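You operate a simulated robot arm through the tools that you are given. There is no shell and no other tool. Be economical: measure what you need, move in short steps, check, and stop when the job is done.

The job below is to be done with a simulated two-armed robot. You get a single attempt, and the scene is never put back.

## Task
On the top of the small table, fold the white cloth in half.

Only the result counts: the job must be done as asked and must still hold three seconds after the hand-in. Knocking over, shifting, dropping, spilling or breaking anything else fails it. Flat cloth is picked up by pressing the open fingertips on it (5 to 10 N) and closing them slowly along it; thin cloth reads only 2 to 8 mm in the jaws.

## Robot
Two 7-joint arms with two-finger parallel grippers on one trunk, on a base that drives. Base frame: it is fixed to the floor where the robot stands at the start and does not move with it; the origin is under the middle of the robot, x ahead of it, y to its left, z up. Readings come in mm, degrees, newtons and seconds.
The left shoulder is at the start at [80, 131, 947], the right one opposite. With the tool pointing down near the work surface each hand reaches from about 400 to 860 mm from the robot's upright axis, wherever it stands, measured 20 degrees to its own side. Places, roughly: top of the small table [600, 0, 900]. Payload 1.57 kg a hand.
Tool frame (each hand has its own): the origin (TCP) lies between the finger pads and is the grasp point; the fingertips stand 30 mm ahead of it; z points along the fingers, y is the line along which they close. The gripper opens to 110 mm. The fingers are 24 mm wide and 12 mm thick; the gripper's body (48 by 112 mm) begins 78 mm behind the TCP.
Orientation is that of the tool frame in the base frame, as a unit quaternion [w, x, y, z]. With the fingers straight down and closing along the base's y, the tool's x points along the base's -x, its y along +y and its z along -z.

## Interface
- The arms move only by the tool send_rows. It takes "left_commands", "right_commands" or both (then of equal length, played together; a hand with none holds still); each is a list of rows, each a list of 2 entries, a list of its own where there are three numbers: the shift along the tool's x, y, z in m, then the turn, a rotation vector about the tool's x, y, z in degrees. In form: [[[dx, dy, dz], [rx, ry, rz]], ...]. A call has 1 to 8 rows; each row shifts and turns the commanded pose from where the row before left it, along the tool's axes as they then stand. "left_jaw" and "right_jaw" are, for a hand that has rows, the closure, from 0 (fully open) to 1 (shut), set as the call begins (left out, the last holds). A row lasts 0.2 s, in which the tool goes at most 50 mm and 8.6 degrees; a call with a longer step from one row to the next is refused whole, and so is a gripper value outside its range. Where a pose cannot be reached the arm comes as near as it can. A force on the tool above 40 N (or 10 N above the force at the start of the call, whichever is more), or a blocked arm, ends the call early, and 0.2 s more pass. Each finger travels about 108 mm/s and halts on what it meets, pressing with about 39 N; the grip force reading is that of the motor and also rises with nothing between the fingers. The clock runs only during rows and for 0.2 s after the last one: add rows that do not move to give the fingers time. It gives the time, the measured TCP pose, the force on the tool (base axes), the opening and the grip force at its end, in the units of the frame above (readings bear some noise), with the torque about the TCP (base axes, N m) and any sound that the robot's microphone picked up.
- Cameras (640 x 400 px; columns grow to the right, rows downward): "scene" is now at [-47.8, 6.6, 1433.8]; the picture's right is [0.09, -1.00, 0.00], its down [-0.52, -0.05, -0.85] and it looks along [0.85, 0.07, -0.53] (base axes); focal length 268 px, centre (320, 200). "left" rides on the left gripper at [70, -16, -141] in its tool frame; the picture's right is [0.23, 0.97, 0.00], its down [-0.86, 0.20, -0.48] and it looks along [-0.47, 0.11, 0.88] (tool axes); focal length 222 px, centre (320, 200). "right" rides on the right gripper at [70, 16, -141] in its tool frame; the picture's right is [-0.23, 0.97, 0.00], its down [-0.86, -0.20, -0.48] and it looks along [-0.47, -0.11, 0.88] (tool axes); focal length 222 px, centre (320, 200). There is no depth. A picture from a camera that has moved, and an enlarged one, comes with that camera's place and axes in the base frame and with its lens. The place of the scene camera against the robot may be out by one fixed shift of up to 18 mm in any direction.
- grab_frame(camera): a new picture of that camera. The clock stands still meanwhile.
- roll_base(legs): drives the robot by 1 to 6 legs, each [ahead, left, turn to the left] in mm, mm and degrees, along the robot's own axes; the way and the turn of a leg run together, so that a leg with both is an arc; at most 1500 mm and 180 degrees a leg. The arms and the cameras ride along, it lands a little off, and it stops where it bumps. It gives what a move gives.
- aim_head(pan, tilt): turns the head with the scene camera to pan (to the left, within 109 degrees either way) and tilt (down, from -29 to 69), counted from straight ahead of the robot. It gives what a move gives.
- inspect(camera, box): a new picture of the part [left, top, right, bottom] of that camera's present view, enlarged. The clock stands still meanwhile.
- hand_in(): hands the job in; it is judged then, once.

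Go step by step. Nothing tells you exact positions but the pictures and the camera data: compare them with the known pose of the tool, close in by small moves and look again before you grip or let go. The budget is 120 turns and 88 pictures, counting those below and the enlarged ones. Unless the task says otherwise, let go and move clear before handing in, and close with one line.

The tools are called after ">>>" as name(argument=value, ...) on one line, values as JSON. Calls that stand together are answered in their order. send_rows: Moves the arms, as the interface text tells. Its arguments: {"type":"object","properties":{"left_commands":{"type":"array"},"left_jaw":{"type":"number"},"right_commands":{"type":"array"},"right_jaw":{"type":"number"}},"required":[]} The other tools are called the same way: roll_base (legs) drives the base; aim_head (pan, tilt) turns the head that bears the scene camera; grab_frame (camera) takes a picture; inspect (camera, box) takes an enlarged picture of a part of a camera's view; hand_in () hands the job in.

At the start:

```text
time: 0.0
left_tcp_pos: [653.4, 320.8, 1059.8]
left_tcp_rot: [0.0, 0.0, 1.0, 0.0]
left_force: [0.2, 0.0, 0.1]
left_ft_torque: [-0.02, 0.01, -0.01]
left_grip_width: 109.8
left_grasp_force: 0.0
right_tcp_pos: [525.7, -272.2, 1017.2]
right_tcp_rot: [0.0, 0.001, 1.0, 0.0]
right_force: [-0.3, -0.7, 0.3]
right_ft_torque: [0.0, 0.0, 0.02]
right_grip_width: 110.1
right_grasp_force: 0.0
robot x, y, heading: [0.0, -3.4, -0.2]
head pan, tilt: [5.0, 31.8]
```

scene: 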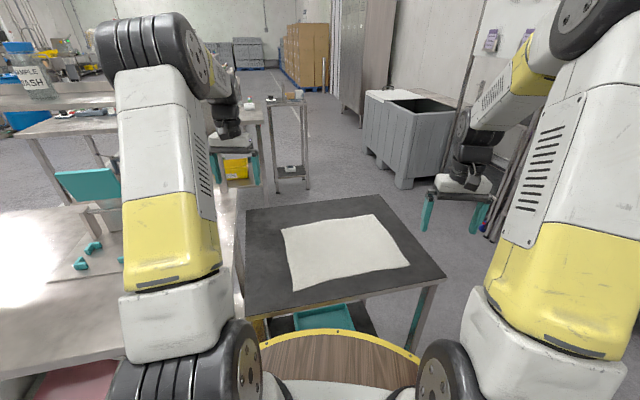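
right: 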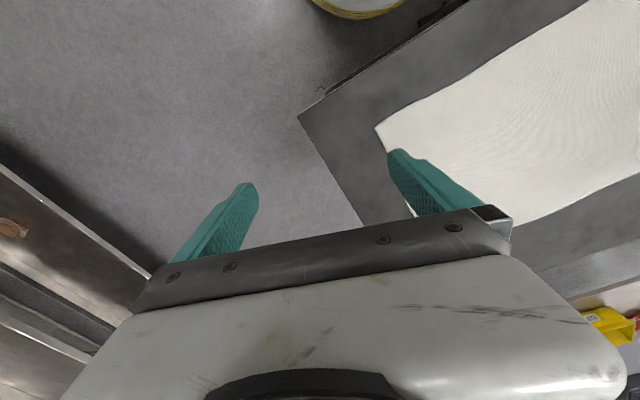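
left: 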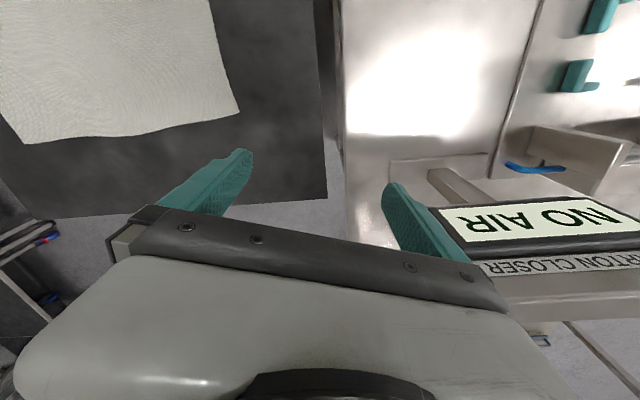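

I see the white cloth, roughly 330x245 mm and turned about 20°, on the table. I put the near corners at about [405,113] and [525,-201], and the top at z≈870. I plan to fold the near long edge onto the far one with both hands, so first I bring the hands above the near corners.

>>> send_rows(left_commands=[[[0.0317, -0.0339, 0.0129], [0, 0, 0]], [[0.0317, -0.0339, 0.0129], [0, 0, 0]], [[0.0317, -0.0339, 0.0129], [0, 0, 0]], [[0.0317, -0.0339, 0.0129], [0, 0, 0]], [[0.0317, -0.0339, 0.0129], [0, 0, 0]], [[0.0317, -0.0339, 0.0129], [0, 0, 0]], [[0.0317, -0.0339, 0.0129], [0, 0, 0]], [[0, 0, 0], [0, 0, 0]]], right_commands=[[[0, 0.0157, 0.006], [0, 0, 0]], [[0, 0.0157, 0.006], [0, 0, 0]], [[0, 0.0157, 0.006], [0, 0, 0]], [[0, 0.0157, 0.006], [0, 0, 0]], [[0, 0.0157, 0.006], [0, 0, 0]], [[0, 0.0157, 0.006], [0, 0, 0]], [[0, 0.0157, 0.006], [0, 0, 0]], [[0, 0, 0], [0, 0, 0]]])

>>> send_rows(left_commands=[[[0, 0, 0], [0, 0, -7]], [[0, 0, 0], [0, 0, -7]], [[0, 0, 0], [0, 0, -7]], [[0, 0, 0], [0, 0, 0]]], right_commands=[[[0, 0, 0], [0, 0, -7]], [[0, 0, 0], [0, 0, -7]], [[0, 0, 0], [0, 0, -7]], [[0, 0, 0], [0, 0, 0]]], left_jaw=0.64, right_jaw=0.64)

>>> grab_frame(camera="left")

>>> grab_frame(camera="right")

>>> grab_frame(camera="scene")

```text
time: 1.8
left_tcp_pos: [431.0, 84.7, 967.3]
left_tcp_rot: [0.0, -0.001, 1.0, -0.001]
left_force: [0.9, 0.0, -0.3]
left_ft_torque: [-0.01, -0.02, 0.0]
left_grip_width: 110.2
left_grasp_force: 0.0
right_tcp_pos: [524.1, -162.1, 975.7]
right_tcp_rot: [0.0, 0.0, 1.0, 0.001]
right_force: [-0.6, 0.7, 0.0]
right_ft_torque: [0.02, -0.02, 0.0]
right_grip_width: 110.0
right_grasp_force: 0.1
robot x, y, heading: [-1.7, 2.4, -0.1]
head pan, tilt: [5.0, 31.8]
```

```text
time: 2.8
left_tcp_pos: [432.1, 83.6, 969.2]
left_tcp_rot: [0.001, -0.184, 0.983, 0.0]
left_force: [-0.4, 0.4, 0.3]
left_ft_torque: [0.01, 0.0, 0.01]
left_grip_width: 39.5
left_grasp_force: 0.0
right_tcp_pos: [525.4, -163.0, 974.5]
right_tcp_rot: [0.0, -0.184, 0.983, -0.001]
right_force: [0.4, 0.1, 0.4]
right_ft_torque: [0.04, -0.01, -0.01]
right_grip_width: 39.6
right_grasp_force: 0.1
robot x, y, heading: [-0.6, 1.0, -0.0]
head pan, tilt: [5.0, 31.8]
```

```text
84 pictures are left
camera left: at [372.4, 43.7, 1111.0], right [-0.56, 0.83, 0.0], down [0.73, 0.49, 0.48], along [0.4, 0.27, -0.88], focal length 222 px, centre (320, 200)
```

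left: 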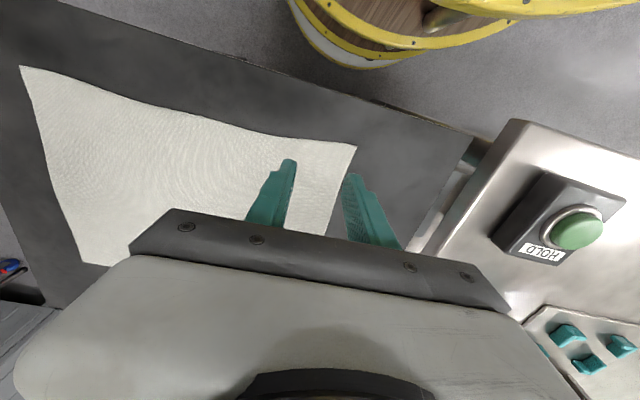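

```text
83 pictures are left
camera right: at [454.0, -171.4, 1116.8], right [-0.14, 0.99, 0.0], down [0.87, 0.12, 0.48], along [0.47, 0.07, -0.88], focal length 222 px, centre (320, 200)
```

right: 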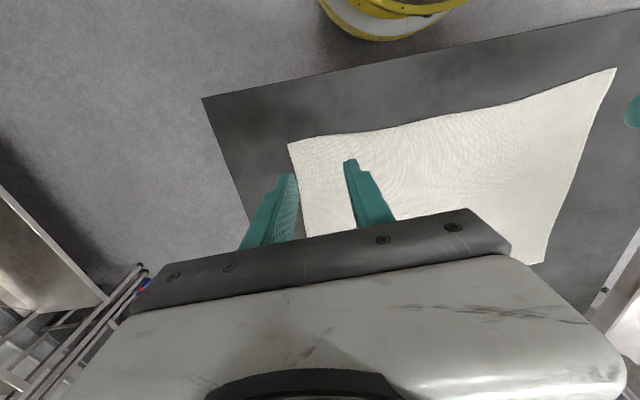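

```text
82 pictures are left
camera scene: at [-47.8, 6.6, 1433.8], right [0.09, -1.0, 0.0], down [-0.52, -0.05, -0.85], along [0.85, 0.07, -0.53], focal length 268 px, centre (320, 200)
```

scene: 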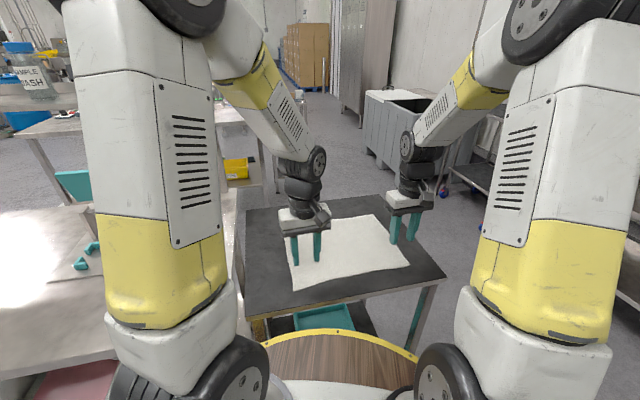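

The cloth corners work out to about NL[405,111], NR[520,-195], FR[761,-109], FL[645,195] at z≈870. I make small corrections and lower both hands close to the cloth.

>>> send_rows(left_commands=[[[-0.003, -0.005, 0.0], [0, 0, 0]], [[0, 0, 0.02], [0, 0, 0]], [[0, 0, 0.02], [0, 0, 0]], [[0, 0, 0.015], [0, 0, 0]], [[0, 0, 0], [0, 0, 0]]], right_commands=[[[-0.003, 0.012, 0.0], [0, 0, 0]], [[0, 0, 0.02], [0, 0, 0]], [[0, 0, 0.02], [0, 0, 0]], [[0, 0, 0.02], [0, 0, 0]], [[0, 0, 0], [0, 0, 0]]])

>>> grab_frame(camera="left")

>>> grab_frame(camera="right")

```text
time: 4.0
left_tcp_pos: [436.6, 81.7, 913.5]
left_tcp_rot: [0.0, -0.183, 0.983, 0.0]
left_force: [0.1, 0.0, 0.3]
left_ft_torque: [-0.01, 0.01, -0.02]
left_grip_width: 39.3
left_grasp_force: 0.0
right_tcp_pos: [523.4, -150.3, 915.0]
right_tcp_rot: [0.0, -0.182, 0.983, 0.0]
right_force: [0.3, 0.2, 0.0]
right_ft_torque: [0.0, -0.01, -0.04]
right_grip_width: 39.8
right_grasp_force: 0.0
robot x, y, heading: [-2.7, -1.7, -0.2]
head pan, tilt: [5.0, 31.8]
```

```text
81 pictures are left
camera left: at [377.3, 40.0, 1055.6], right [-0.56, 0.83, 0.0], down [0.73, 0.49, 0.48], along [0.4, 0.27, -0.88], focal length 222 px, centre (320, 200)
```

left: 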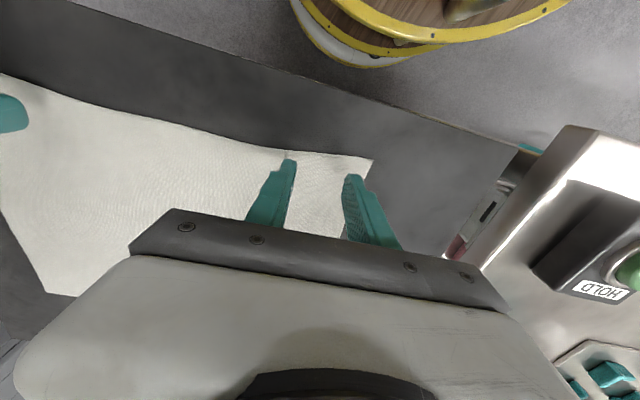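

```text
80 pictures are left
camera right: at [452.4, -159.2, 1056.4], right [-0.14, 0.99, 0.0], down [0.87, 0.12, 0.48], along [0.47, 0.07, -0.88], focal length 222 px, centre (320, 200)
```

right: 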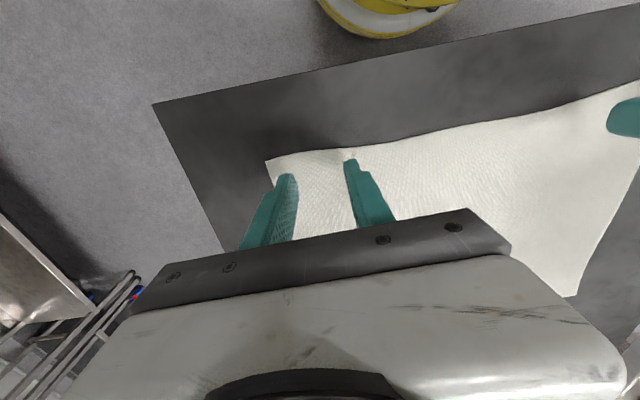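

Both fingertip pairs are over the cloth just inside the edge. I lower slowly to contact.

>>> send_rows(left_commands=[[[0, 0, 0.003], [0, 0, 0]], [[0, 0, 0.003], [0, 0, 0]], [[0, 0, 0.002], [0, 0, 0]], [[0, 0, 0], [0, 0, 0]]], right_commands=[[[0, 0, 0.003], [0, 0, 0]], [[0, 0, 0.003], [0, 0, 0]], [[0, 0, 0.002], [0, 0, 0]], [[0, 0, 0], [0, 0, 0]]])

```text
time: 5.0
left_tcp_pos: [437.1, 79.9, 905.8]
left_tcp_rot: [0.0, -0.182, 0.983, 0.0]
left_force: [0.3, -0.2, 0.7]
left_ft_torque: [0.03, 0.02, 0.02]
left_grip_width: 39.7
left_grasp_force: 0.1
right_tcp_pos: [523.5, -149.7, 906.9]
right_tcp_rot: [0.001, -0.182, 0.983, 0.0]
right_force: [-0.9, -0.3, -0.5]
right_ft_torque: [0.0, -0.02, -0.01]
right_grip_width: 39.9
right_grasp_force: 0.1
robot x, y, heading: [-0.2, 5.0, -0.0]
head pan, tilt: [5.0, 31.8]
```

>>> send_rows(left_commands=[[[0, 0, 0.001], [0, 0, 0]], [[0, 0, 0.001], [0, 0, 0]], [[0, 0, 0.001], [0, 0, 0]], [[0, 0, 0.001], [0, 0, 0]], [[0, 0, 0], [0, 0, 0]]], right_commands=[[[0, 0, 0.001], [0, 0, 0]], [[0, 0, 0.001], [0, 0, 0]], [[0, 0, 0.001], [0, 0, 0]], [[0, 0, 0.001], [0, 0, 0]], [[0, 0, 0], [0, 0, 0]]])

```text
time: 6.2
left_tcp_pos: [437.5, 80.6, 901.9]
left_tcp_rot: [0.0, -0.182, 0.983, 0.0]
left_force: [0.6, -0.6, 0.1]
left_ft_torque: [-0.01, 0.0, 0.01]
left_grip_width: 39.5
left_grasp_force: 0.0
right_tcp_pos: [523.5, -149.8, 902.9]
right_tcp_rot: [0.0, -0.182, 0.983, 0.0]
right_force: [-0.6, 1.2, 0.6]
right_ft_torque: [0.0, -0.02, -0.03]
right_grip_width: 39.5
right_grasp_force: 0.0
robot x, y, heading: [0.8, 1.2, -0.2]
head pan, tilt: [5.0, 31.8]
```

No contact yet (forces within noise), so I keep going down by millimetres.

>>> send_rows(left_commands=[[[0, 0, 0.001], [0, 0, 0]], [[0, 0, 0.001], [0, 0, 0]], [[0, 0, 0.001], [0, 0, 0]], [[0, 0, 0], [0, 0, 0]]], right_commands=[[[0, 0, 0.001], [0, 0, 0]], [[0, 0, 0.001], [0, 0, 0]], [[0, 0, 0.001], [0, 0, 0]], [[0, 0, 0], [0, 0, 0]]])

```text
time: 7.2
left_tcp_pos: [436.9, 81.5, 899.5]
left_tcp_rot: [0.0, -0.183, 0.983, 0.0]
left_force: [-0.4, -0.1, -0.1]
left_ft_torque: [-0.02, 0.03, -0.01]
left_grip_width: 39.9
left_grasp_force: 0.0
right_tcp_pos: [523.0, -150.3, 899.8]
right_tcp_rot: [0.001, -0.183, 0.983, 0.0]
right_force: [-0.4, 0.0, 0.2]
right_ft_torque: [0.0, 0.04, 0.0]
right_grip_width: 39.5
right_grasp_force: 0.1
robot x, y, heading: [0.4, 2.4, -0.3]
head pan, tilt: [5.0, 31.8]
```

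>>> send_rows(left_commands=[[[0, 0, 0.001], [0, 0, 0]], [[0, 0, 0.001], [0, 0, 0]], [[0, 0, 0.001], [0, 0, 0]], [[0, 0, 0], [0, 0, 0]]], right_commands=[[[0, 0, 0.001], [0, 0, 0]], [[0, 0, 0.001], [0, 0, 0]], [[0, 0, 0.001], [0, 0, 0]], [[0, 0, 0], [0, 0, 0]]])

>>> inspect(camera="left", box=[200, 100, 440, 250])

```text
time: 8.2
left_tcp_pos: [436.1, 80.6, 897.3]
left_tcp_rot: [0.0, -0.182, 0.983, 0.0]
left_force: [0.6, -0.8, -0.3]
left_ft_torque: [0.02, 0.05, 0.0]
left_grip_width: 40.0
left_grasp_force: 0.1
right_tcp_pos: [524.0, -150.7, 898.1]
right_tcp_rot: [-0.001, -0.183, 0.983, 0.0]
right_force: [-0.4, 0.2, -0.1]
right_ft_torque: [-0.01, 0.01, -0.01]
right_grip_width: 39.8
right_grasp_force: 0.0
robot x, y, heading: [4.7, -4.4, -0.3]
head pan, tilt: [5.0, 31.8]
```

```text
2.67 times, centred on (320, 175) of left
camera zoom: at [377.3, 39.7, 1038.4], right [-0.56, 0.83, 0.0], down [0.73, 0.49, 0.48], along [0.4, 0.27, -0.88], focal length 592 px, centre (320, 267)
```

zoom: 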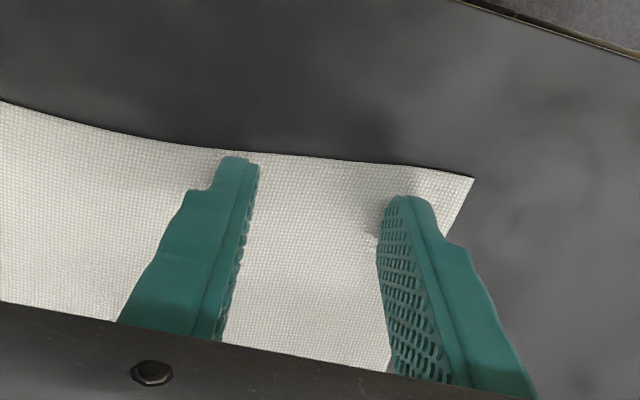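

>>> send_rows(left_commands=[[[-0.005, -0.002, 0.001], [0, 0, 0]], [[0, 0, 0.001], [0, 0, 0]], [[0, 0, 0.001], [0, 0, 0]], [[0, 0, 0], [0, 0, 0]]], right_commands=[[[-0.002, 0, 0.001], [0, 0, 0]], [[0, 0, 0.001], [0, 0, 0]], [[0, 0, 0.001], [0, 0, 0]], [[0, 0, 0], [0, 0, 0]]])

>>> inspect(camera="right", box=[200, 100, 440, 250])

```text
time: 9.2
left_tcp_pos: [441.6, 80.3, 893.1]
left_tcp_rot: [0.001, -0.182, 0.983, 0.0]
left_force: [0.4, 0.3, 0.9]
left_ft_torque: [0.01, -0.01, 0.0]
left_grip_width: 39.5
left_grasp_force: 0.0
right_tcp_pos: [524.8, -149.4, 893.7]
right_tcp_rot: [0.0, -0.183, 0.983, -0.001]
right_force: [0.2, -0.7, 0.2]
right_ft_torque: [0.0, -0.02, 0.02]
right_grip_width: 39.5
right_grasp_force: 0.1
robot x, y, heading: [-1.5, 3.6, -0.2]
head pan, tilt: [5.0, 31.8]
```

```text
2.67 times, centred on (320, 175) of right
camera zoom: at [454.3, -158.3, 1035.2], right [-0.14, 0.99, 0.0], down [0.87, 0.12, 0.48], along [0.47, 0.07, -0.88], focal length 592 px, centre (320, 267)
```

zoom: 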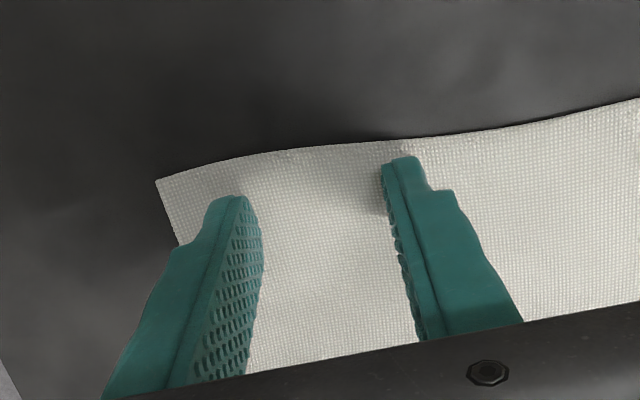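

The tips are nearly on the cloth, which suggests the top is about z 858-862. I continue down.

>>> send_rows(left_commands=[[[0, 0, 0.001], [0, 0, 0]], [[0, 0, 0.001], [0, 0, 0]], [[0, 0, 0.001], [0, 0, 0]], [[0, 0, 0], [0, 0, 0]]], right_commands=[[[-0.003, 0, 0.001], [0, 0, 0]], [[0, 0, 0.001], [0, 0, 0]], [[0, 0, 0.001], [0, 0, 0]], [[0, 0, 0], [0, 0, 0]]])

>>> send_rows(left_commands=[[[0, 0, 0.001], [0, 0, 0]], [[0, 0, 0.001], [0, 0, 0]], [[0, 0, 0], [0, 0, 0]]], right_commands=[[[0, 0, 0.001], [0, 0, 0]], [[0, 0, 0.001], [0, 0, 0]], [[0, 0, 0], [0, 0, 0]]])

```text
time: 10.2
left_tcp_pos: [442.5, 79.9, 891.3]
left_tcp_rot: [0.001, -0.183, 0.983, -0.001]
left_force: [-4.9, 2.9, 39.4]
left_ft_torque: [0.47, 0.41, 0.08]
left_grip_width: 39.7
left_grasp_force: 0.0
right_tcp_pos: [528.1, -149.1, 891.8]
right_tcp_rot: [0.002, -0.182, 0.983, 0.0]
right_force: [2.2, -0.4, 3.5]
right_ft_torque: [-0.01, -0.05, 0.04]
right_grip_width: 39.4
right_grasp_force: 0.1
robot x, y, heading: [-2.9, 1.5, 0.0]
head pan, tilt: [5.0, 31.8]
```

```text
time: 10.5
left_tcp_pos: [441.9, 79.7, 891.2]
left_tcp_rot: [0.002, -0.183, 0.983, -0.001]
left_force: [-5.1, 0.3, 14.6]
left_ft_torque: [0.14, 0.22, 0.06]
left_grip_width: 39.7
left_grasp_force: 0.1
right_tcp_pos: [527.8, -148.6, 892.4]
right_tcp_rot: [0.001, -0.183, 0.983, 0.0]
right_force: [-4.3, 0.1, 6.1]
right_ft_torque: [-0.06, 0.13, -0.02]
right_grip_width: 39.4
right_grasp_force: 0.0
robot x, y, heading: [-2.3, -0.4, -0.1]
head pan, tilt: [5.0, 31.8]
stopped in row 1 (left hand): the force on the tool passed its limit at 53 N (the readings are from after the stop); the commanded pose is now the measured one
```

Contact on both, with the cloth at about z 861.5. I ease the left by 0.3 mm and start closing slowly.

>>> send_rows(left_commands=[[[0, 0, -0.0003], [0, 0, 0]], [[0, 0, 0], [0, 0, 0]]], right_commands=[[[0, 0, 0.0001], [0, 0, 0]], [[0, 0, 0], [0, 0, 0]]])

>>> send_rows(left_commands=[[[0, 0, 0], [0, 0, 0]]], right_commands=[[[0, 0, 0], [0, 0, 0]]], left_jaw=0.68, right_jaw=0.68)

>>> inspect(camera="left", box=[200, 100, 440, 250])

>>> inspect(camera="right", box=[200, 100, 440, 250])

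```text
time: 11.1
left_tcp_pos: [441.0, 79.3, 890.8]
left_tcp_rot: [0.001, -0.182, 0.983, -0.001]
left_force: [-4.3, 1.8, 13.5]
left_ft_torque: [0.14, 0.24, 0.02]
left_grip_width: 39.8
left_grasp_force: 0.1
right_tcp_pos: [528.2, -147.4, 891.4]
right_tcp_rot: [0.001, -0.182, 0.983, -0.001]
right_force: [-3.1, -1.7, 10.7]
right_ft_torque: [-0.12, 0.07, -0.05]
right_grip_width: 39.3
right_grasp_force: 0.1
robot x, y, heading: [-2.4, -3.1, 0.1]
head pan, tilt: [5.0, 31.8]
```

```text
time: 11.5
left_tcp_pos: [442.5, 79.4, 891.4]
left_tcp_rot: [0.002, -0.182, 0.983, -0.001]
left_force: [0.0, -1.9, 10.1]
left_ft_torque: [0.02, 0.11, 0.01]
left_grip_width: 30.6
left_grasp_force: 0.1
right_tcp_pos: [528.6, -147.6, 891.3]
right_tcp_rot: [0.002, -0.182, 0.983, 0.001]
right_force: [-0.6, 1.0, 12.3]
right_ft_torque: [-0.03, 0.01, -0.01]
right_grip_width: 28.4
right_grasp_force: 0.0
robot x, y, heading: [0.0, -1.2, 0.1]
head pan, tilt: [5.0, 31.8]
```

```text
2.67 times, centred on (320, 175) of left
camera zoom: at [383.0, 39.2, 1033.2], right [-0.56, 0.83, 0.0], down [0.73, 0.49, 0.48], along [0.4, 0.27, -0.88], focal length 592 px, centre (320, 267)
```

zoom: 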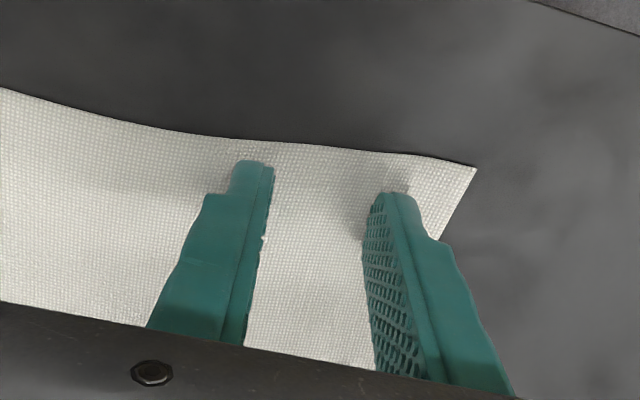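

```text
2.67 times, centred on (320, 175) of right
camera zoom: at [457.4, -157.0, 1032.8], right [-0.14, 0.99, 0.0], down [0.87, 0.12, 0.48], along [0.48, 0.07, -0.88], focal length 592 px, centre (320, 267)
```

zoom: 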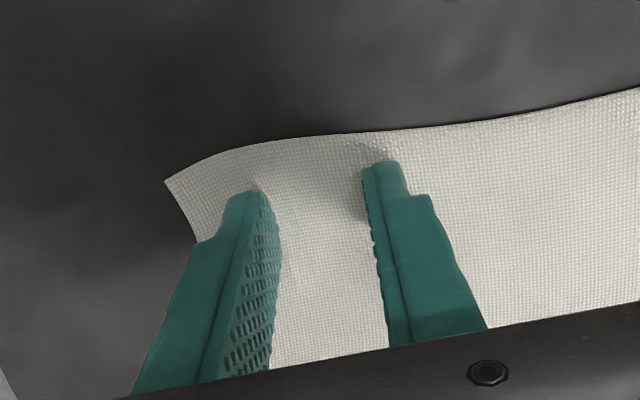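

The fingers are dragging the cloth inward (right) and closing. I go on closing in small steps with light pressure.

>>> send_rows(left_commands=[[[0, 0, 0], [0, 0, 0]]], right_commands=[[[0, 0, 0], [0, 0, 0]]], left_jaw=0.76, right_jaw=0.76)

>>> send_rows(left_commands=[[[0, 0, 0], [0, 0, 0]]], right_commands=[[[0, 0, 0], [0, 0, 0]]], left_jaw=0.82, right_jaw=0.82)

>>> inspect(camera="left", box=[200, 100, 440, 250])

>>> inspect(camera="right", box=[200, 100, 440, 250])

```text
time: 11.9
left_tcp_pos: [442.9, 80.2, 891.5]
left_tcp_rot: [0.002, -0.181, 0.983, -0.001]
left_force: [0.5, 0.3, 12.5]
left_ft_torque: [0.12, 0.05, 0.01]
left_grip_width: 22.4
left_grasp_force: 0.1
right_tcp_pos: [528.8, -147.9, 892.1]
right_tcp_rot: [0.002, -0.182, 0.983, -0.001]
right_force: [0.8, -0.4, 15.4]
right_ft_torque: [-0.08, 0.02, 0.01]
right_grip_width: 26.9
right_grasp_force: 0.3
robot x, y, heading: [-1.3, -2.0, 0.1]
head pan, tilt: [5.0, 31.8]
```

```text
time: 12.3
left_tcp_pos: [442.6, 80.4, 891.0]
left_tcp_rot: [0.001, -0.182, 0.983, 0.0]
left_force: [1.3, 3.9, 14.7]
left_ft_torque: [0.21, 0.04, -0.02]
left_grip_width: 20.6
left_grasp_force: 0.6
right_tcp_pos: [528.1, -147.9, 891.1]
right_tcp_rot: [0.002, -0.183, 0.983, 0.0]
right_force: [1.9, -0.3, 15.4]
right_ft_torque: [-0.05, 0.04, -0.02]
right_grip_width: 19.6
right_grasp_force: 0.0
robot x, y, heading: [-0.7, 0.9, -0.1]
head pan, tilt: [5.0, 31.8]
```

```text
2.67 times, centred on (320, 175) of left
camera zoom: at [382.8, 39.9, 1033.2], right [-0.56, 0.83, 0.0], down [0.73, 0.49, 0.48], along [0.4, 0.27, -0.88], focal length 592 px, centre (320, 267)
```

zoom: 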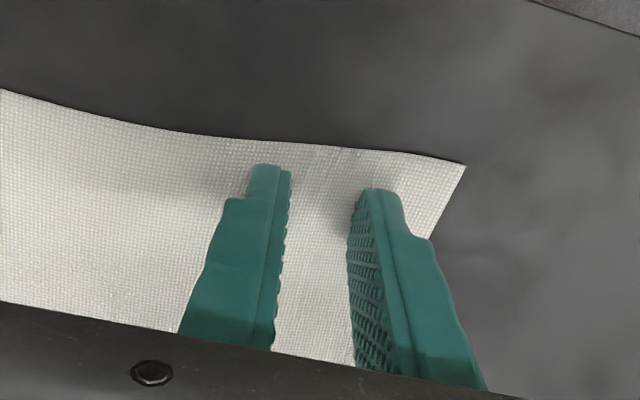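

```text
2.67 times, centred on (320, 175) of right
camera zoom: at [457.3, -157.0, 1032.8], right [-0.14, 0.99, 0.0], down [0.87, 0.12, 0.48], along [0.48, 0.07, -0.88], focal length 592 px, centre (320, 267)
```

zoom: 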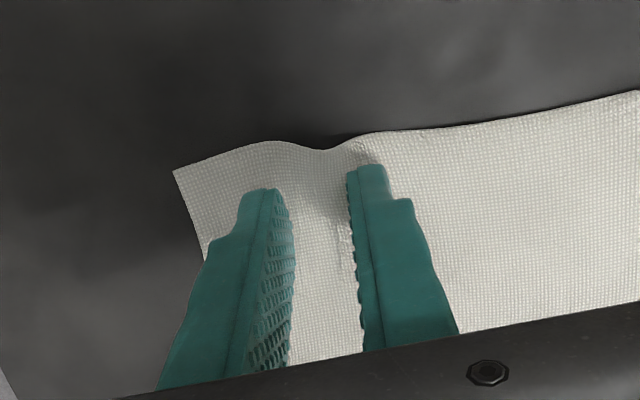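

A wrinkle is starting to form at the right. I continue closing.

>>> send_rows(left_commands=[[[0, 0, 0], [0, 0, 0]]], right_commands=[[[0, 0, 0], [0, 0, 0]]], left_jaw=0.88, right_jaw=0.88)

>>> send_rows(left_commands=[[[0, 0, 0], [0, 0, 0]]], right_commands=[[[0, 0, 0], [0, 0, 0]]], left_jaw=0.93, right_jaw=0.93)

>>> send_rows(left_commands=[[[0, 0, 0], [0, 0, 0]], [[0, 0, 0], [0, 0, 0]]], right_commands=[[[0, 0, 0], [0, 0, 0]], [[0, 0, 0], [0, 0, 0]]], left_jaw=1.0, right_jaw=1.0)

>>> inspect(camera="left", box=[200, 100, 440, 250])

>>> inspect(camera="right", box=[200, 100, 440, 250])

```text
time: 12.7
left_tcp_pos: [441.7, 80.5, 892.0]
left_tcp_rot: [0.001, -0.183, 0.983, -0.001]
left_force: [-0.3, 4.4, 15.3]
left_ft_torque: [0.19, 0.07, -0.03]
left_grip_width: 12.7
left_grasp_force: 0.0
right_tcp_pos: [528.4, -148.3, 892.2]
right_tcp_rot: [0.002, -0.182, 0.983, -0.001]
right_force: [1.5, -0.1, 17.2]
right_ft_torque: [-0.03, 0.05, -0.01]
right_grip_width: 13.5
right_grasp_force: 0.1
robot x, y, heading: [1.7, -0.2, -0.2]
head pan, tilt: [5.0, 31.8]
```

```text
time: 13.1
left_tcp_pos: [442.6, 80.4, 891.3]
left_tcp_rot: [0.001, -0.183, 0.983, -0.001]
left_force: [-0.1, 0.1, 15.3]
left_ft_torque: [0.04, 0.05, 0.02]
left_grip_width: 3.4
left_grasp_force: 0.1
right_tcp_pos: [528.5, -148.3, 890.6]
right_tcp_rot: [0.001, -0.182, 0.983, 0.0]
right_force: [1.5, -0.3, 17.7]
right_ft_torque: [-0.04, 0.06, -0.03]
right_grip_width: 5.9
right_grasp_force: 0.1
robot x, y, heading: [0.9, 0.3, 0.0]
head pan, tilt: [5.0, 31.8]
```

```text
time: 13.7
left_tcp_pos: [441.8, 78.9, 892.1]
left_tcp_rot: [0.001, -0.182, 0.983, 0.0]
left_force: [-0.2, -0.4, 13.6]
left_ft_torque: [0.0, 0.07, 0.03]
left_grip_width: 0.1
left_grasp_force: 21.5
right_tcp_pos: [527.6, -148.7, 891.2]
right_tcp_rot: [0.002, -0.182, 0.983, 0.0]
right_force: [0.5, 1.1, 19.2]
right_ft_torque: [-0.03, 0.1, -0.01]
right_grip_width: 0.0
right_grasp_force: 21.1
robot x, y, heading: [1.1, -1.4, 0.2]
head pan, tilt: [5.0, 31.8]
```

```text
2.67 times, centred on (320, 175) of left
camera zoom: at [382.5, 39.5, 1033.2], right [-0.56, 0.83, 0.0], down [0.73, 0.49, 0.48], along [0.4, 0.27, -0.88], focal length 592 px, centre (320, 267)
```

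zoom: 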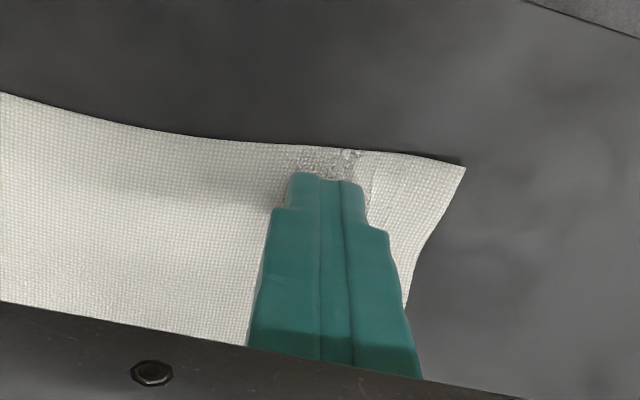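

```text
2.67 times, centred on (320, 175) of right
camera zoom: at [457.0, -157.1, 1032.7], right [-0.14, 0.99, 0.0], down [0.87, 0.12, 0.48], along [0.48, 0.07, -0.88], focal length 592 px, centre (320, 267)
```

zoom: 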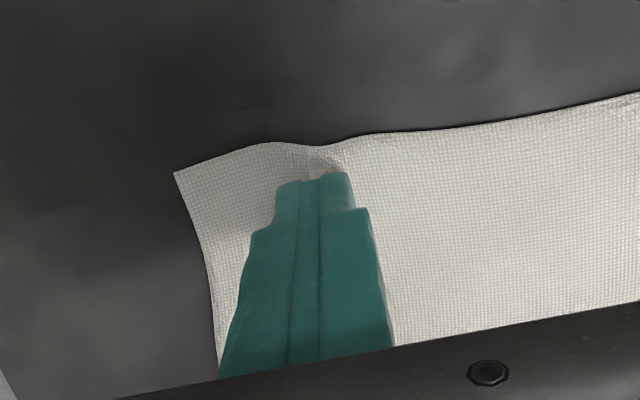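

The jaws read 0 mm, so probably nothing is caught. I lift slightly to check.

>>> send_rows(left_commands=[[[0, 0, -0.01], [0, 0, 0]], [[0, 0, -0.01], [0, 0, 0]], [[0, 0, 0], [0, 0, 0]]], right_commands=[[[0, 0, -0.01], [0, 0, 0]], [[0, 0, -0.01], [0, 0, 0]], [[0, 0, 0], [0, 0, 0]]])

>>> grab_frame(camera="left")

>>> grab_frame(camera="right")

```text
time: 14.5
left_tcp_pos: [442.9, 80.8, 910.7]
left_tcp_rot: [0.001, -0.182, 0.983, -0.001]
left_force: [-0.2, -0.2, -0.4]
left_ft_torque: [0.01, -0.01, 0.03]
left_grip_width: 0.0
left_grasp_force: 21.4
right_tcp_pos: [528.6, -147.8, 910.0]
right_tcp_rot: [0.0, -0.182, 0.983, 0.0]
right_force: [-0.5, 1.2, 0.4]
right_ft_torque: [0.0, -0.01, 0.0]
right_grip_width: 0.0
right_grasp_force: 21.6
robot x, y, heading: [1.0, -2.2, 0.1]
head pan, tilt: [5.0, 31.8]
```

```text
71 pictures are left
camera left: at [383.0, 39.5, 1052.8], right [-0.56, 0.83, 0.0], down [0.73, 0.49, 0.48], along [0.4, 0.27, -0.88], focal length 222 px, centre (320, 200)
```

left: 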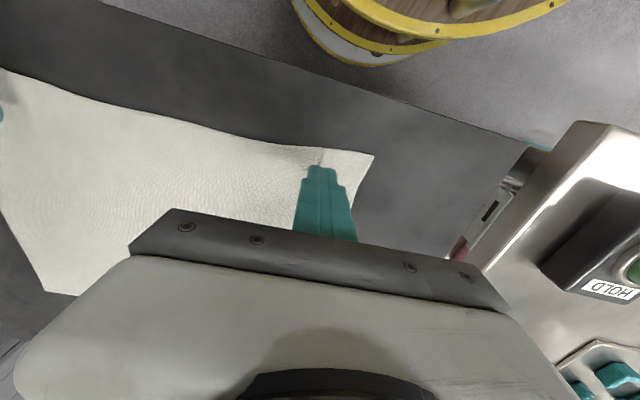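

```text
70 pictures are left
camera right: at [457.5, -156.9, 1052.4], right [-0.14, 0.99, 0.0], down [0.87, 0.12, 0.48], along [0.47, 0.07, -0.88], focal length 222 px, centre (320, 200)
```

right: 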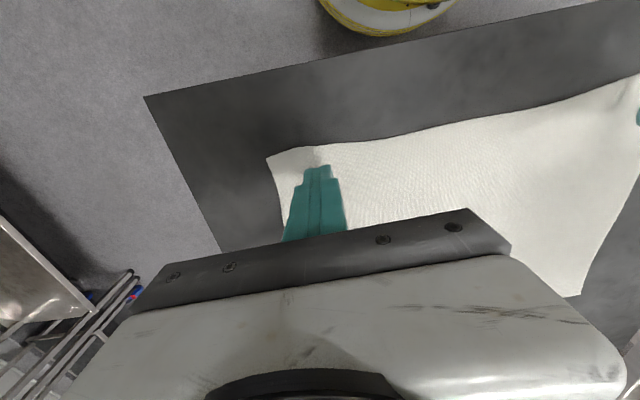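

Nothing was caught, and the cloth is only slightly rumpled. I reopen, press more gently and close much more slowly.

>>> send_rows(left_commands=[[[0, 0, 0], [0, 0, 0]], [[0, 0, 0], [0, 0, 0]], [[0, 0, 0.01], [0, 0, 0]], [[0, 0, 0.008], [0, 0, 0]], [[0, 0, 0.001], [0, 0, 0]], [[0, 0, 0], [0, 0, 0]]], right_commands=[[[0, 0, 0], [0, 0, 0]], [[0, 0, 0], [0, 0, 0]], [[0, 0, 0.01], [0, 0, 0]], [[0, 0, 0.008], [0, 0, 0]], [[0, 0, 0.001], [0, 0, 0]], [[0, 0, 0], [0, 0, 0]]], left_jaw=0.6, right_jaw=0.6)

```text
time: 15.9
left_tcp_pos: [442.0, 79.6, 891.2]
left_tcp_rot: [0.002, -0.182, 0.983, -0.001]
left_force: [0.4, 0.5, 1.5]
left_ft_torque: [0.04, -0.01, 0.01]
left_grip_width: 43.9
left_grasp_force: 0.1
right_tcp_pos: [528.9, -149.5, 890.9]
right_tcp_rot: [0.001, -0.182, 0.983, 0.0]
right_force: [1.0, -1.1, 0.8]
right_ft_torque: [-0.02, 0.0, 0.01]
right_grip_width: 43.9
right_grasp_force: 0.0
robot x, y, heading: [-2.9, -1.6, -0.0]
head pan, tilt: [5.0, 31.8]
```

>>> send_rows(left_commands=[[[0, 0, 0.0004], [0, 0, 0]], [[0, 0, 0.0002], [0, 0, 0]], [[0, 0, 0], [0, 0, 0]]], right_commands=[[[0, 0, 0.0004], [0, 0, 0]], [[0, 0, 0.0002], [0, 0, 0]], [[0, 0, 0], [0, 0, 0]]])

```text
time: 16.7
left_tcp_pos: [442.1, 81.7, 891.1]
left_tcp_rot: [0.001, -0.183, 0.983, -0.001]
left_force: [0.1, 0.4, 6.1]
left_ft_torque: [0.03, 0.03, 0.04]
left_grip_width: 44.0
left_grasp_force: 0.1
right_tcp_pos: [528.6, -149.3, 892.0]
right_tcp_rot: [0.0, -0.182, 0.983, 0.0]
right_force: [-0.8, -2.9, 6.4]
right_ft_torque: [-0.13, 0.01, -0.04]
right_grip_width: 43.9
right_grasp_force: 0.1
robot x, y, heading: [-0.7, -1.4, 0.2]
head pan, tilt: [5.0, 31.8]
```

Both press with about 6 N. I close in steps of about 2 mm.

>>> send_rows(left_commands=[[[0, 0, 0.0001], [0, 0, 0]]], right_commands=[[[0, 0, 0.0001], [0, 0, 0]]], left_jaw=0.62, right_jaw=0.62)

>>> send_rows(left_commands=[[[0, 0, 0], [0, 0, 0]]], right_commands=[[[0, 0, 0], [0, 0, 0]]], left_jaw=0.64, right_jaw=0.64)

>>> send_rows(left_commands=[[[0, 0, 0], [0, 0, 0]]], right_commands=[[[0, 0, 0], [0, 0, 0]]], left_jaw=0.66, right_jaw=0.66)

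>>> send_rows(left_commands=[[[0, 0, 0], [0, 0, 0]]], right_commands=[[[0, 0, 0], [0, 0, 0]]], left_jaw=0.68, right_jaw=0.68)

>>> send_rows(left_commands=[[[0, 0, 0], [0, 0, 0]]], right_commands=[[[0, 0, 0], [0, 0, 0]]], left_jaw=0.7, right_jaw=0.7)

>>> inspect(camera="left", box=[200, 100, 440, 250])

>>> inspect(camera="right", box=[200, 100, 440, 250])

```text
time: 17.1
left_tcp_pos: [443.1, 80.2, 891.6]
left_tcp_rot: [0.001, -0.182, 0.983, -0.001]
left_force: [0.9, 0.2, 4.1]
left_ft_torque: [0.03, 0.0, 0.03]
left_grip_width: 39.7
left_grasp_force: 0.1
right_tcp_pos: [529.3, -148.6, 891.8]
right_tcp_rot: [0.001, -0.183, 0.983, 0.001]
right_force: [0.0, -1.0, 9.4]
right_ft_torque: [-0.05, 0.01, -0.07]
right_grip_width: 39.6
right_grasp_force: 0.0
robot x, y, heading: [2.0, -2.1, -0.1]
head pan, tilt: [5.0, 31.8]
```

```text
time: 17.5
left_tcp_pos: [442.7, 80.1, 891.7]
left_tcp_rot: [0.0, -0.182, 0.983, 0.0]
left_force: [1.6, -0.5, 4.2]
left_ft_torque: [0.03, -0.01, 0.02]
left_grip_width: 39.5
left_grasp_force: 0.0
right_tcp_pos: [529.2, -146.7, 891.4]
right_tcp_rot: [0.001, -0.182, 0.983, 0.0]
right_force: [0.6, -0.7, 9.1]
right_ft_torque: [-0.08, -0.01, 0.0]
right_grip_width: 39.8
right_grasp_force: 0.6
robot x, y, heading: [-2.4, -3.7, 0.1]
head pan, tilt: [5.0, 31.8]
```

```text
time: 17.9
left_tcp_pos: [442.7, 81.5, 892.3]
left_tcp_rot: [0.001, -0.182, 0.983, -0.001]
left_force: [0.8, 0.1, 5.5]
left_ft_torque: [0.01, 0.07, -0.01]
left_grip_width: 35.3
left_grasp_force: 0.1
right_tcp_pos: [528.9, -147.7, 891.5]
right_tcp_rot: [0.001, -0.182, 0.983, 0.0]
right_force: [0.1, -1.1, 8.8]
right_ft_torque: [-0.09, 0.01, 0.02]
right_grip_width: 37.6
right_grasp_force: 0.0
robot x, y, heading: [-1.9, -1.1, 0.1]
head pan, tilt: [5.0, 31.8]
```

```text
time: 18.3
left_tcp_pos: [441.9, 81.2, 891.4]
left_tcp_rot: [0.001, -0.183, 0.983, 0.0]
left_force: [1.2, 0.5, 4.7]
left_ft_torque: [0.02, 0.04, -0.02]
left_grip_width: 35.1
left_grasp_force: 0.1
right_tcp_pos: [529.1, -148.9, 891.2]
right_tcp_rot: [0.001, -0.182, 0.983, 0.0]
right_force: [0.0, 0.2, 9.8]
right_ft_torque: [-0.05, 0.01, 0.01]
right_grip_width: 35.2
right_grasp_force: 0.1
robot x, y, heading: [-4.1, -2.0, 0.1]
head pan, tilt: [5.0, 31.8]
```

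```text
time: 18.7
left_tcp_pos: [441.0, 79.5, 891.1]
left_tcp_rot: [0.001, -0.182, 0.983, -0.001]
left_force: [0.2, -0.8, 4.7]
left_ft_torque: [0.03, 0.0, 0.01]
left_grip_width: 31.1
left_grasp_force: 0.0
right_tcp_pos: [529.1, -147.8, 891.7]
right_tcp_rot: [0.001, -0.182, 0.983, 0.0]
right_force: [0.5, 0.7, 9.9]
right_ft_torque: [-0.04, 0.0, -0.02]
right_grip_width: 33.8
right_grasp_force: 0.3
robot x, y, heading: [1.2, -2.5, -0.0]
head pan, tilt: [5.0, 31.8]
```

```text
2.67 times, centred on (320, 175) of left
camera zoom: at [382.7, 39.8, 1033.4], right [-0.56, 0.83, 0.0], down [0.73, 0.49, 0.48], along [0.4, 0.27, -0.88], focal length 592 px, centre (320, 267)
```

zoom: 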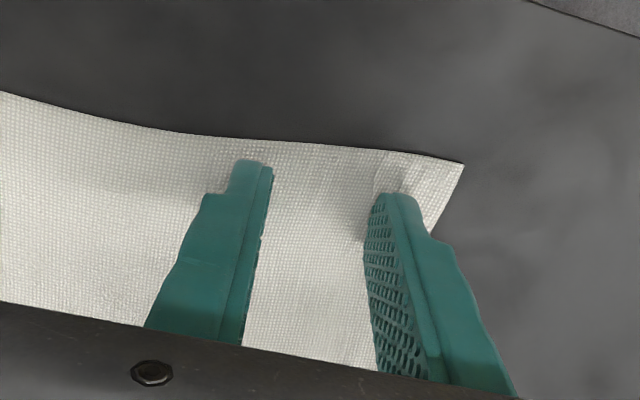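

```text
2.67 times, centred on (320, 175) of right
camera zoom: at [457.6, -157.3, 1032.9], right [-0.14, 0.99, 0.0], down [0.87, 0.12, 0.48], along [0.48, 0.07, -0.88], focal length 592 px, centre (320, 267)
```

zoom: 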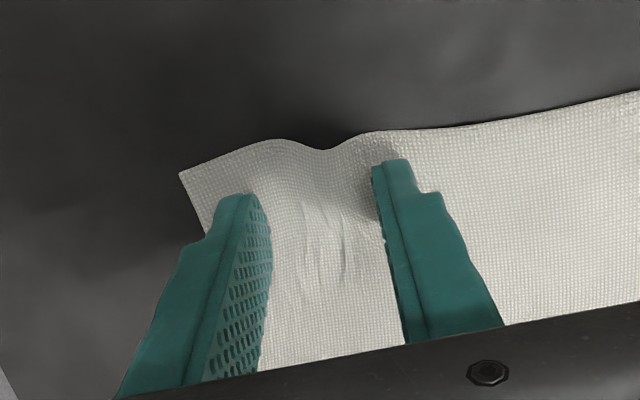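

The right hand at ~9.5 N is gathering cloth; the left at ~5 N slips a little. I press the left a bit more and continue.

>>> send_rows(left_commands=[[[0, 0, 0.0004], [0, 0, 0]], [[0, 0, 0], [0, 0, 0]]], right_commands=[[[0, 0, 0], [0, 0, 0]], [[0, 0, 0], [0, 0, 0]]])

>>> send_rows(left_commands=[[[0, 0, 0], [0, 0, 0]]], right_commands=[[[0, 0, 0], [0, 0, 0]]], left_jaw=0.72, right_jaw=0.72)

>>> send_rows(left_commands=[[[0, 0, 0], [0, 0, 0]]], right_commands=[[[0, 0, 0], [0, 0, 0]]], left_jaw=0.74, right_jaw=0.74)

>>> send_rows(left_commands=[[[0, 0, 0], [0, 0, 0]]], right_commands=[[[0, 0, 0], [0, 0, 0]]], left_jaw=0.76, right_jaw=0.76)

>>> send_rows(left_commands=[[[0, 0, 0], [0, 0, 0]]], right_commands=[[[0, 0, 0], [0, 0, 0]]], left_jaw=0.78, right_jaw=0.78)

>>> inspect(camera="left", box=[200, 100, 440, 250])

>>> inspect(camera="right", box=[200, 100, 440, 250])

```text
time: 19.3
left_tcp_pos: [441.9, 79.8, 891.6]
left_tcp_rot: [0.002, -0.182, 0.983, -0.001]
left_force: [-2.9, -2.3, 14.7]
left_ft_torque: [0.03, 0.15, 0.02]
left_grip_width: 31.2
left_grasp_force: 0.1
right_tcp_pos: [529.2, -149.5, 893.1]
right_tcp_rot: [0.002, -0.182, 0.983, 0.0]
right_force: [1.8, 2.2, 8.6]
right_ft_torque: [0.02, -0.05, 0.03]
right_grip_width: 34.0
right_grasp_force: 1.2
robot x, y, heading: [-3.3, 1.5, -0.1]
head pan, tilt: [5.0, 31.8]
```

```text
time: 19.7
left_tcp_pos: [442.4, 79.8, 891.5]
left_tcp_rot: [0.001, -0.183, 0.983, 0.001]
left_force: [-3.3, -3.2, 15.7]
left_ft_torque: [0.03, 0.18, 0.07]
left_grip_width: 30.8
left_grasp_force: 0.1
right_tcp_pos: [529.4, -147.9, 891.5]
right_tcp_rot: [0.001, -0.182, 0.983, 0.001]
right_force: [0.7, 2.0, 8.5]
right_ft_torque: [0.01, -0.02, 0.01]
right_grip_width: 31.5
right_grasp_force: 0.7
robot x, y, heading: [-2.0, 0.1, -0.2]
head pan, tilt: [5.0, 31.8]
```

```text
time: 20.1
left_tcp_pos: [442.3, 80.8, 892.2]
left_tcp_rot: [0.002, -0.182, 0.983, -0.002]
left_force: [-1.5, -0.2, 16.4]
left_ft_torque: [0.13, 0.15, 0.05]
left_grip_width: 26.2
left_grasp_force: 0.1
right_tcp_pos: [527.6, -148.1, 891.4]
right_tcp_rot: [0.001, -0.183, 0.983, 0.0]
right_force: [-2.2, 5.2, 10.0]
right_ft_torque: [0.1, 0.04, 0.01]
right_grip_width: 26.8
right_grasp_force: 0.2
robot x, y, heading: [-0.1, -0.5, 0.1]
head pan, tilt: [5.0, 31.8]
```

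```text
time: 20.5
left_tcp_pos: [442.5, 81.3, 890.9]
left_tcp_rot: [0.001, -0.183, 0.983, -0.001]
left_force: [-1.3, 0.8, 17.5]
left_ft_torque: [0.13, 0.13, 0.07]
left_grip_width: 25.6
left_grasp_force: 0.0
right_tcp_pos: [527.8, -148.8, 891.9]
right_tcp_rot: [0.001, -0.182, 0.983, 0.0]
right_force: [-2.4, 5.9, 9.5]
right_ft_torque: [0.16, 0.07, -0.05]
right_grip_width: 26.7
right_grasp_force: 0.5
robot x, y, heading: [1.3, 2.7, 0.0]
head pan, tilt: [5.0, 31.8]
```

```text
time: 20.9
left_tcp_pos: [442.7, 82.0, 890.8]
left_tcp_rot: [0.001, -0.182, 0.983, 0.0]
left_force: [-0.6, 3.9, 18.8]
left_ft_torque: [0.22, 0.16, -0.02]
left_grip_width: 25.5
left_grasp_force: 0.8
right_tcp_pos: [530.0, -148.4, 891.0]
right_tcp_rot: [0.0, -0.183, 0.983, 0.0]
right_force: [-2.1, 5.1, 8.5]
right_ft_torque: [0.09, 0.1, -0.01]
right_grip_width: 25.0
right_grasp_force: 0.6
robot x, y, heading: [1.1, 2.5, -0.2]
head pan, tilt: [5.0, 31.8]
```

```text
2.67 times, centred on (320, 175) of left
camera zoom: at [382.6, 40.4, 1033.2], right [-0.56, 0.83, 0.0], down [0.73, 0.49, 0.48], along [0.4, 0.27, -0.88], focal length 592 px, centre (320, 267)
```

zoom: 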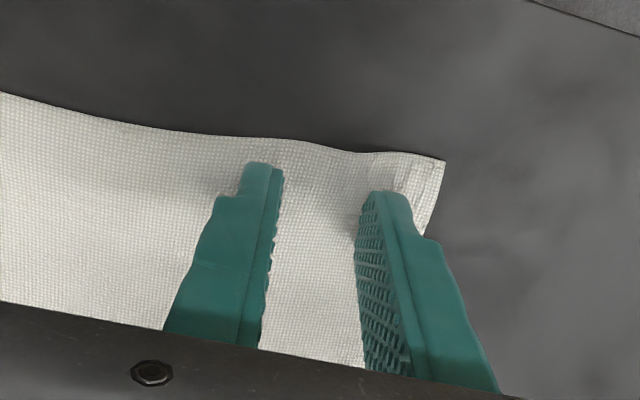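

```text
2.67 times, centred on (320, 175) of right
camera zoom: at [457.3, -157.4, 1033.0], right [-0.14, 0.99, 0.0], down [0.87, 0.12, 0.48], along [0.48, 0.07, -0.88], focal length 592 px, centre (320, 267)
```

zoom: 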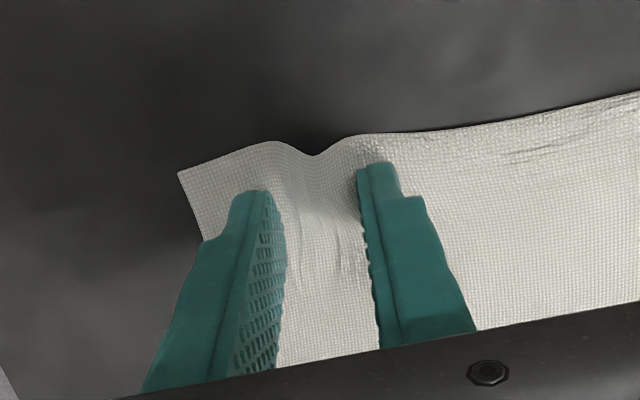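

Both are dragging cloth now and a bulge grows between the right fingers. I continue.

>>> send_rows(left_commands=[[[0, 0, -0.0001], [0, 0, 0]]], right_commands=[[[0, 0, 0.0001], [0, 0, 0]]], left_jaw=0.8, right_jaw=0.8)

>>> send_rows(left_commands=[[[0, 0, 0], [0, 0, 0]]], right_commands=[[[0, 0, 0], [0, 0, 0]]], left_jaw=0.82, right_jaw=0.82)

>>> send_rows(left_commands=[[[0, 0, 0], [0, 0, 0]]], right_commands=[[[0, 0, 0], [0, 0, 0]]], left_jaw=0.84, right_jaw=0.84)

>>> send_rows(left_commands=[[[0, 0, 0], [0, 0, 0]]], right_commands=[[[0, 0, 0], [0, 0, 0]]], left_jaw=0.86, right_jaw=0.86)

>>> send_rows(left_commands=[[[0, 0, 0], [0, 0, 0]]], right_commands=[[[0, 0, 0], [0, 0, 0]]], left_jaw=0.88, right_jaw=0.88)

>>> inspect(camera="left", box=[200, 100, 440, 250])

>>> inspect(camera="right", box=[200, 100, 440, 250])

```text
time: 21.3
left_tcp_pos: [443.5, 80.0, 892.2]
left_tcp_rot: [0.001, -0.182, 0.983, -0.001]
left_force: [-1.3, 0.6, 18.1]
left_ft_torque: [0.11, 0.11, 0.03]
left_grip_width: 20.8
left_grasp_force: 0.0
right_tcp_pos: [529.0, -149.2, 891.3]
right_tcp_rot: [0.002, -0.182, 0.983, -0.002]
right_force: [-0.9, 4.3, 8.1]
right_ft_torque: [0.1, 0.06, -0.02]
right_grip_width: 21.6
right_grasp_force: 0.0
robot x, y, heading: [1.2, 2.9, -0.1]
head pan, tilt: [5.0, 31.8]
```

```text
time: 21.7
left_tcp_pos: [442.8, 80.6, 891.4]
left_tcp_rot: [0.001, -0.182, 0.983, -0.001]
left_force: [-0.4, 0.1, 19.0]
left_ft_torque: [0.08, 0.12, 0.08]
left_grip_width: 20.4
left_grasp_force: 0.3
right_tcp_pos: [528.4, -148.4, 891.6]
right_tcp_rot: [0.002, -0.182, 0.983, -0.001]
right_force: [-0.9, 4.5, 7.9]
right_ft_torque: [0.11, 0.07, -0.02]
right_grip_width: 20.7
right_grasp_force: 0.5
robot x, y, heading: [-0.8, -2.8, -0.3]
head pan, tilt: [5.0, 31.8]
```

```text
time: 22.1
left_tcp_pos: [442.9, 80.1, 891.2]
left_tcp_rot: [0.002, -0.183, 0.983, 0.0]
left_force: [-0.6, 2.1, 22.1]
left_ft_torque: [0.13, 0.13, -0.01]
left_grip_width: 16.5
left_grasp_force: 0.1
right_tcp_pos: [528.1, -148.4, 890.2]
right_tcp_rot: [0.001, -0.182, 0.983, 0.0]
right_force: [-1.9, 3.8, 8.4]
right_ft_torque: [0.12, 0.07, -0.05]
right_grip_width: 17.3
right_grasp_force: 0.0
robot x, y, heading: [-1.2, 0.6, -0.0]
head pan, tilt: [5.0, 31.8]
```

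```text
time: 22.5
left_tcp_pos: [441.9, 79.7, 891.3]
left_tcp_rot: [0.002, -0.183, 0.983, -0.001]
left_force: [-1.4, 2.7, 22.6]
left_ft_torque: [0.17, 0.12, -0.01]
left_grip_width: 16.5
left_grasp_force: 0.9
right_tcp_pos: [528.7, -147.9, 891.6]
right_tcp_rot: [0.002, -0.182, 0.983, -0.001]
right_force: [-2.1, 5.5, 8.3]
right_ft_torque: [0.2, 0.07, -0.03]
right_grip_width: 17.0
right_grasp_force: 0.7
robot x, y, heading: [-2.3, 1.9, 0.1]
head pan, tilt: [5.0, 31.8]
```

```text
time: 22.9
left_tcp_pos: [442.7, 81.5, 891.8]
left_tcp_rot: [0.001, -0.182, 0.983, 0.0]
left_force: [-0.6, 1.7, 21.7]
left_ft_torque: [0.16, 0.13, -0.03]
left_grip_width: 12.0
left_grasp_force: 0.0
right_tcp_pos: [527.6, -148.3, 892.9]
right_tcp_rot: [0.0, -0.183, 0.983, 0.0]
right_force: [-1.7, 5.2, 7.6]
right_ft_torque: [0.15, 0.08, -0.04]
right_grip_width: 13.9
right_grasp_force: 0.9
robot x, y, heading: [-4.6, 1.3, -0.1]
head pan, tilt: [5.0, 31.8]
```

```text
2.67 times, centred on (320, 175) of left
camera zoom: at [382.7, 40.2, 1033.1], right [-0.56, 0.83, 0.0], down [0.73, 0.49, 0.48], along [0.4, 0.27, -0.88], focal length 592 px, centre (320, 267)
```

zoom: 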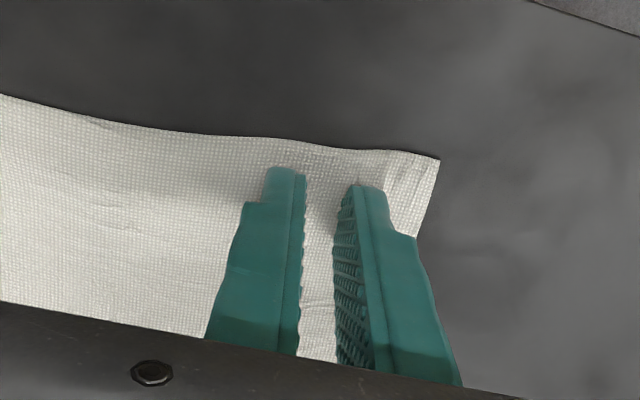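

```text
2.67 times, centred on (320, 175) of right
camera zoom: at [457.2, -157.2, 1032.9], right [-0.14, 0.99, 0.0], down [0.87, 0.12, 0.48], along [0.48, 0.07, -0.88], focal length 592 px, centre (320, 267)
```

zoom: 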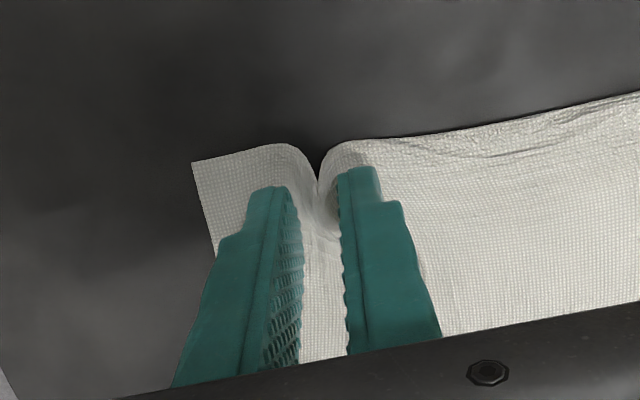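

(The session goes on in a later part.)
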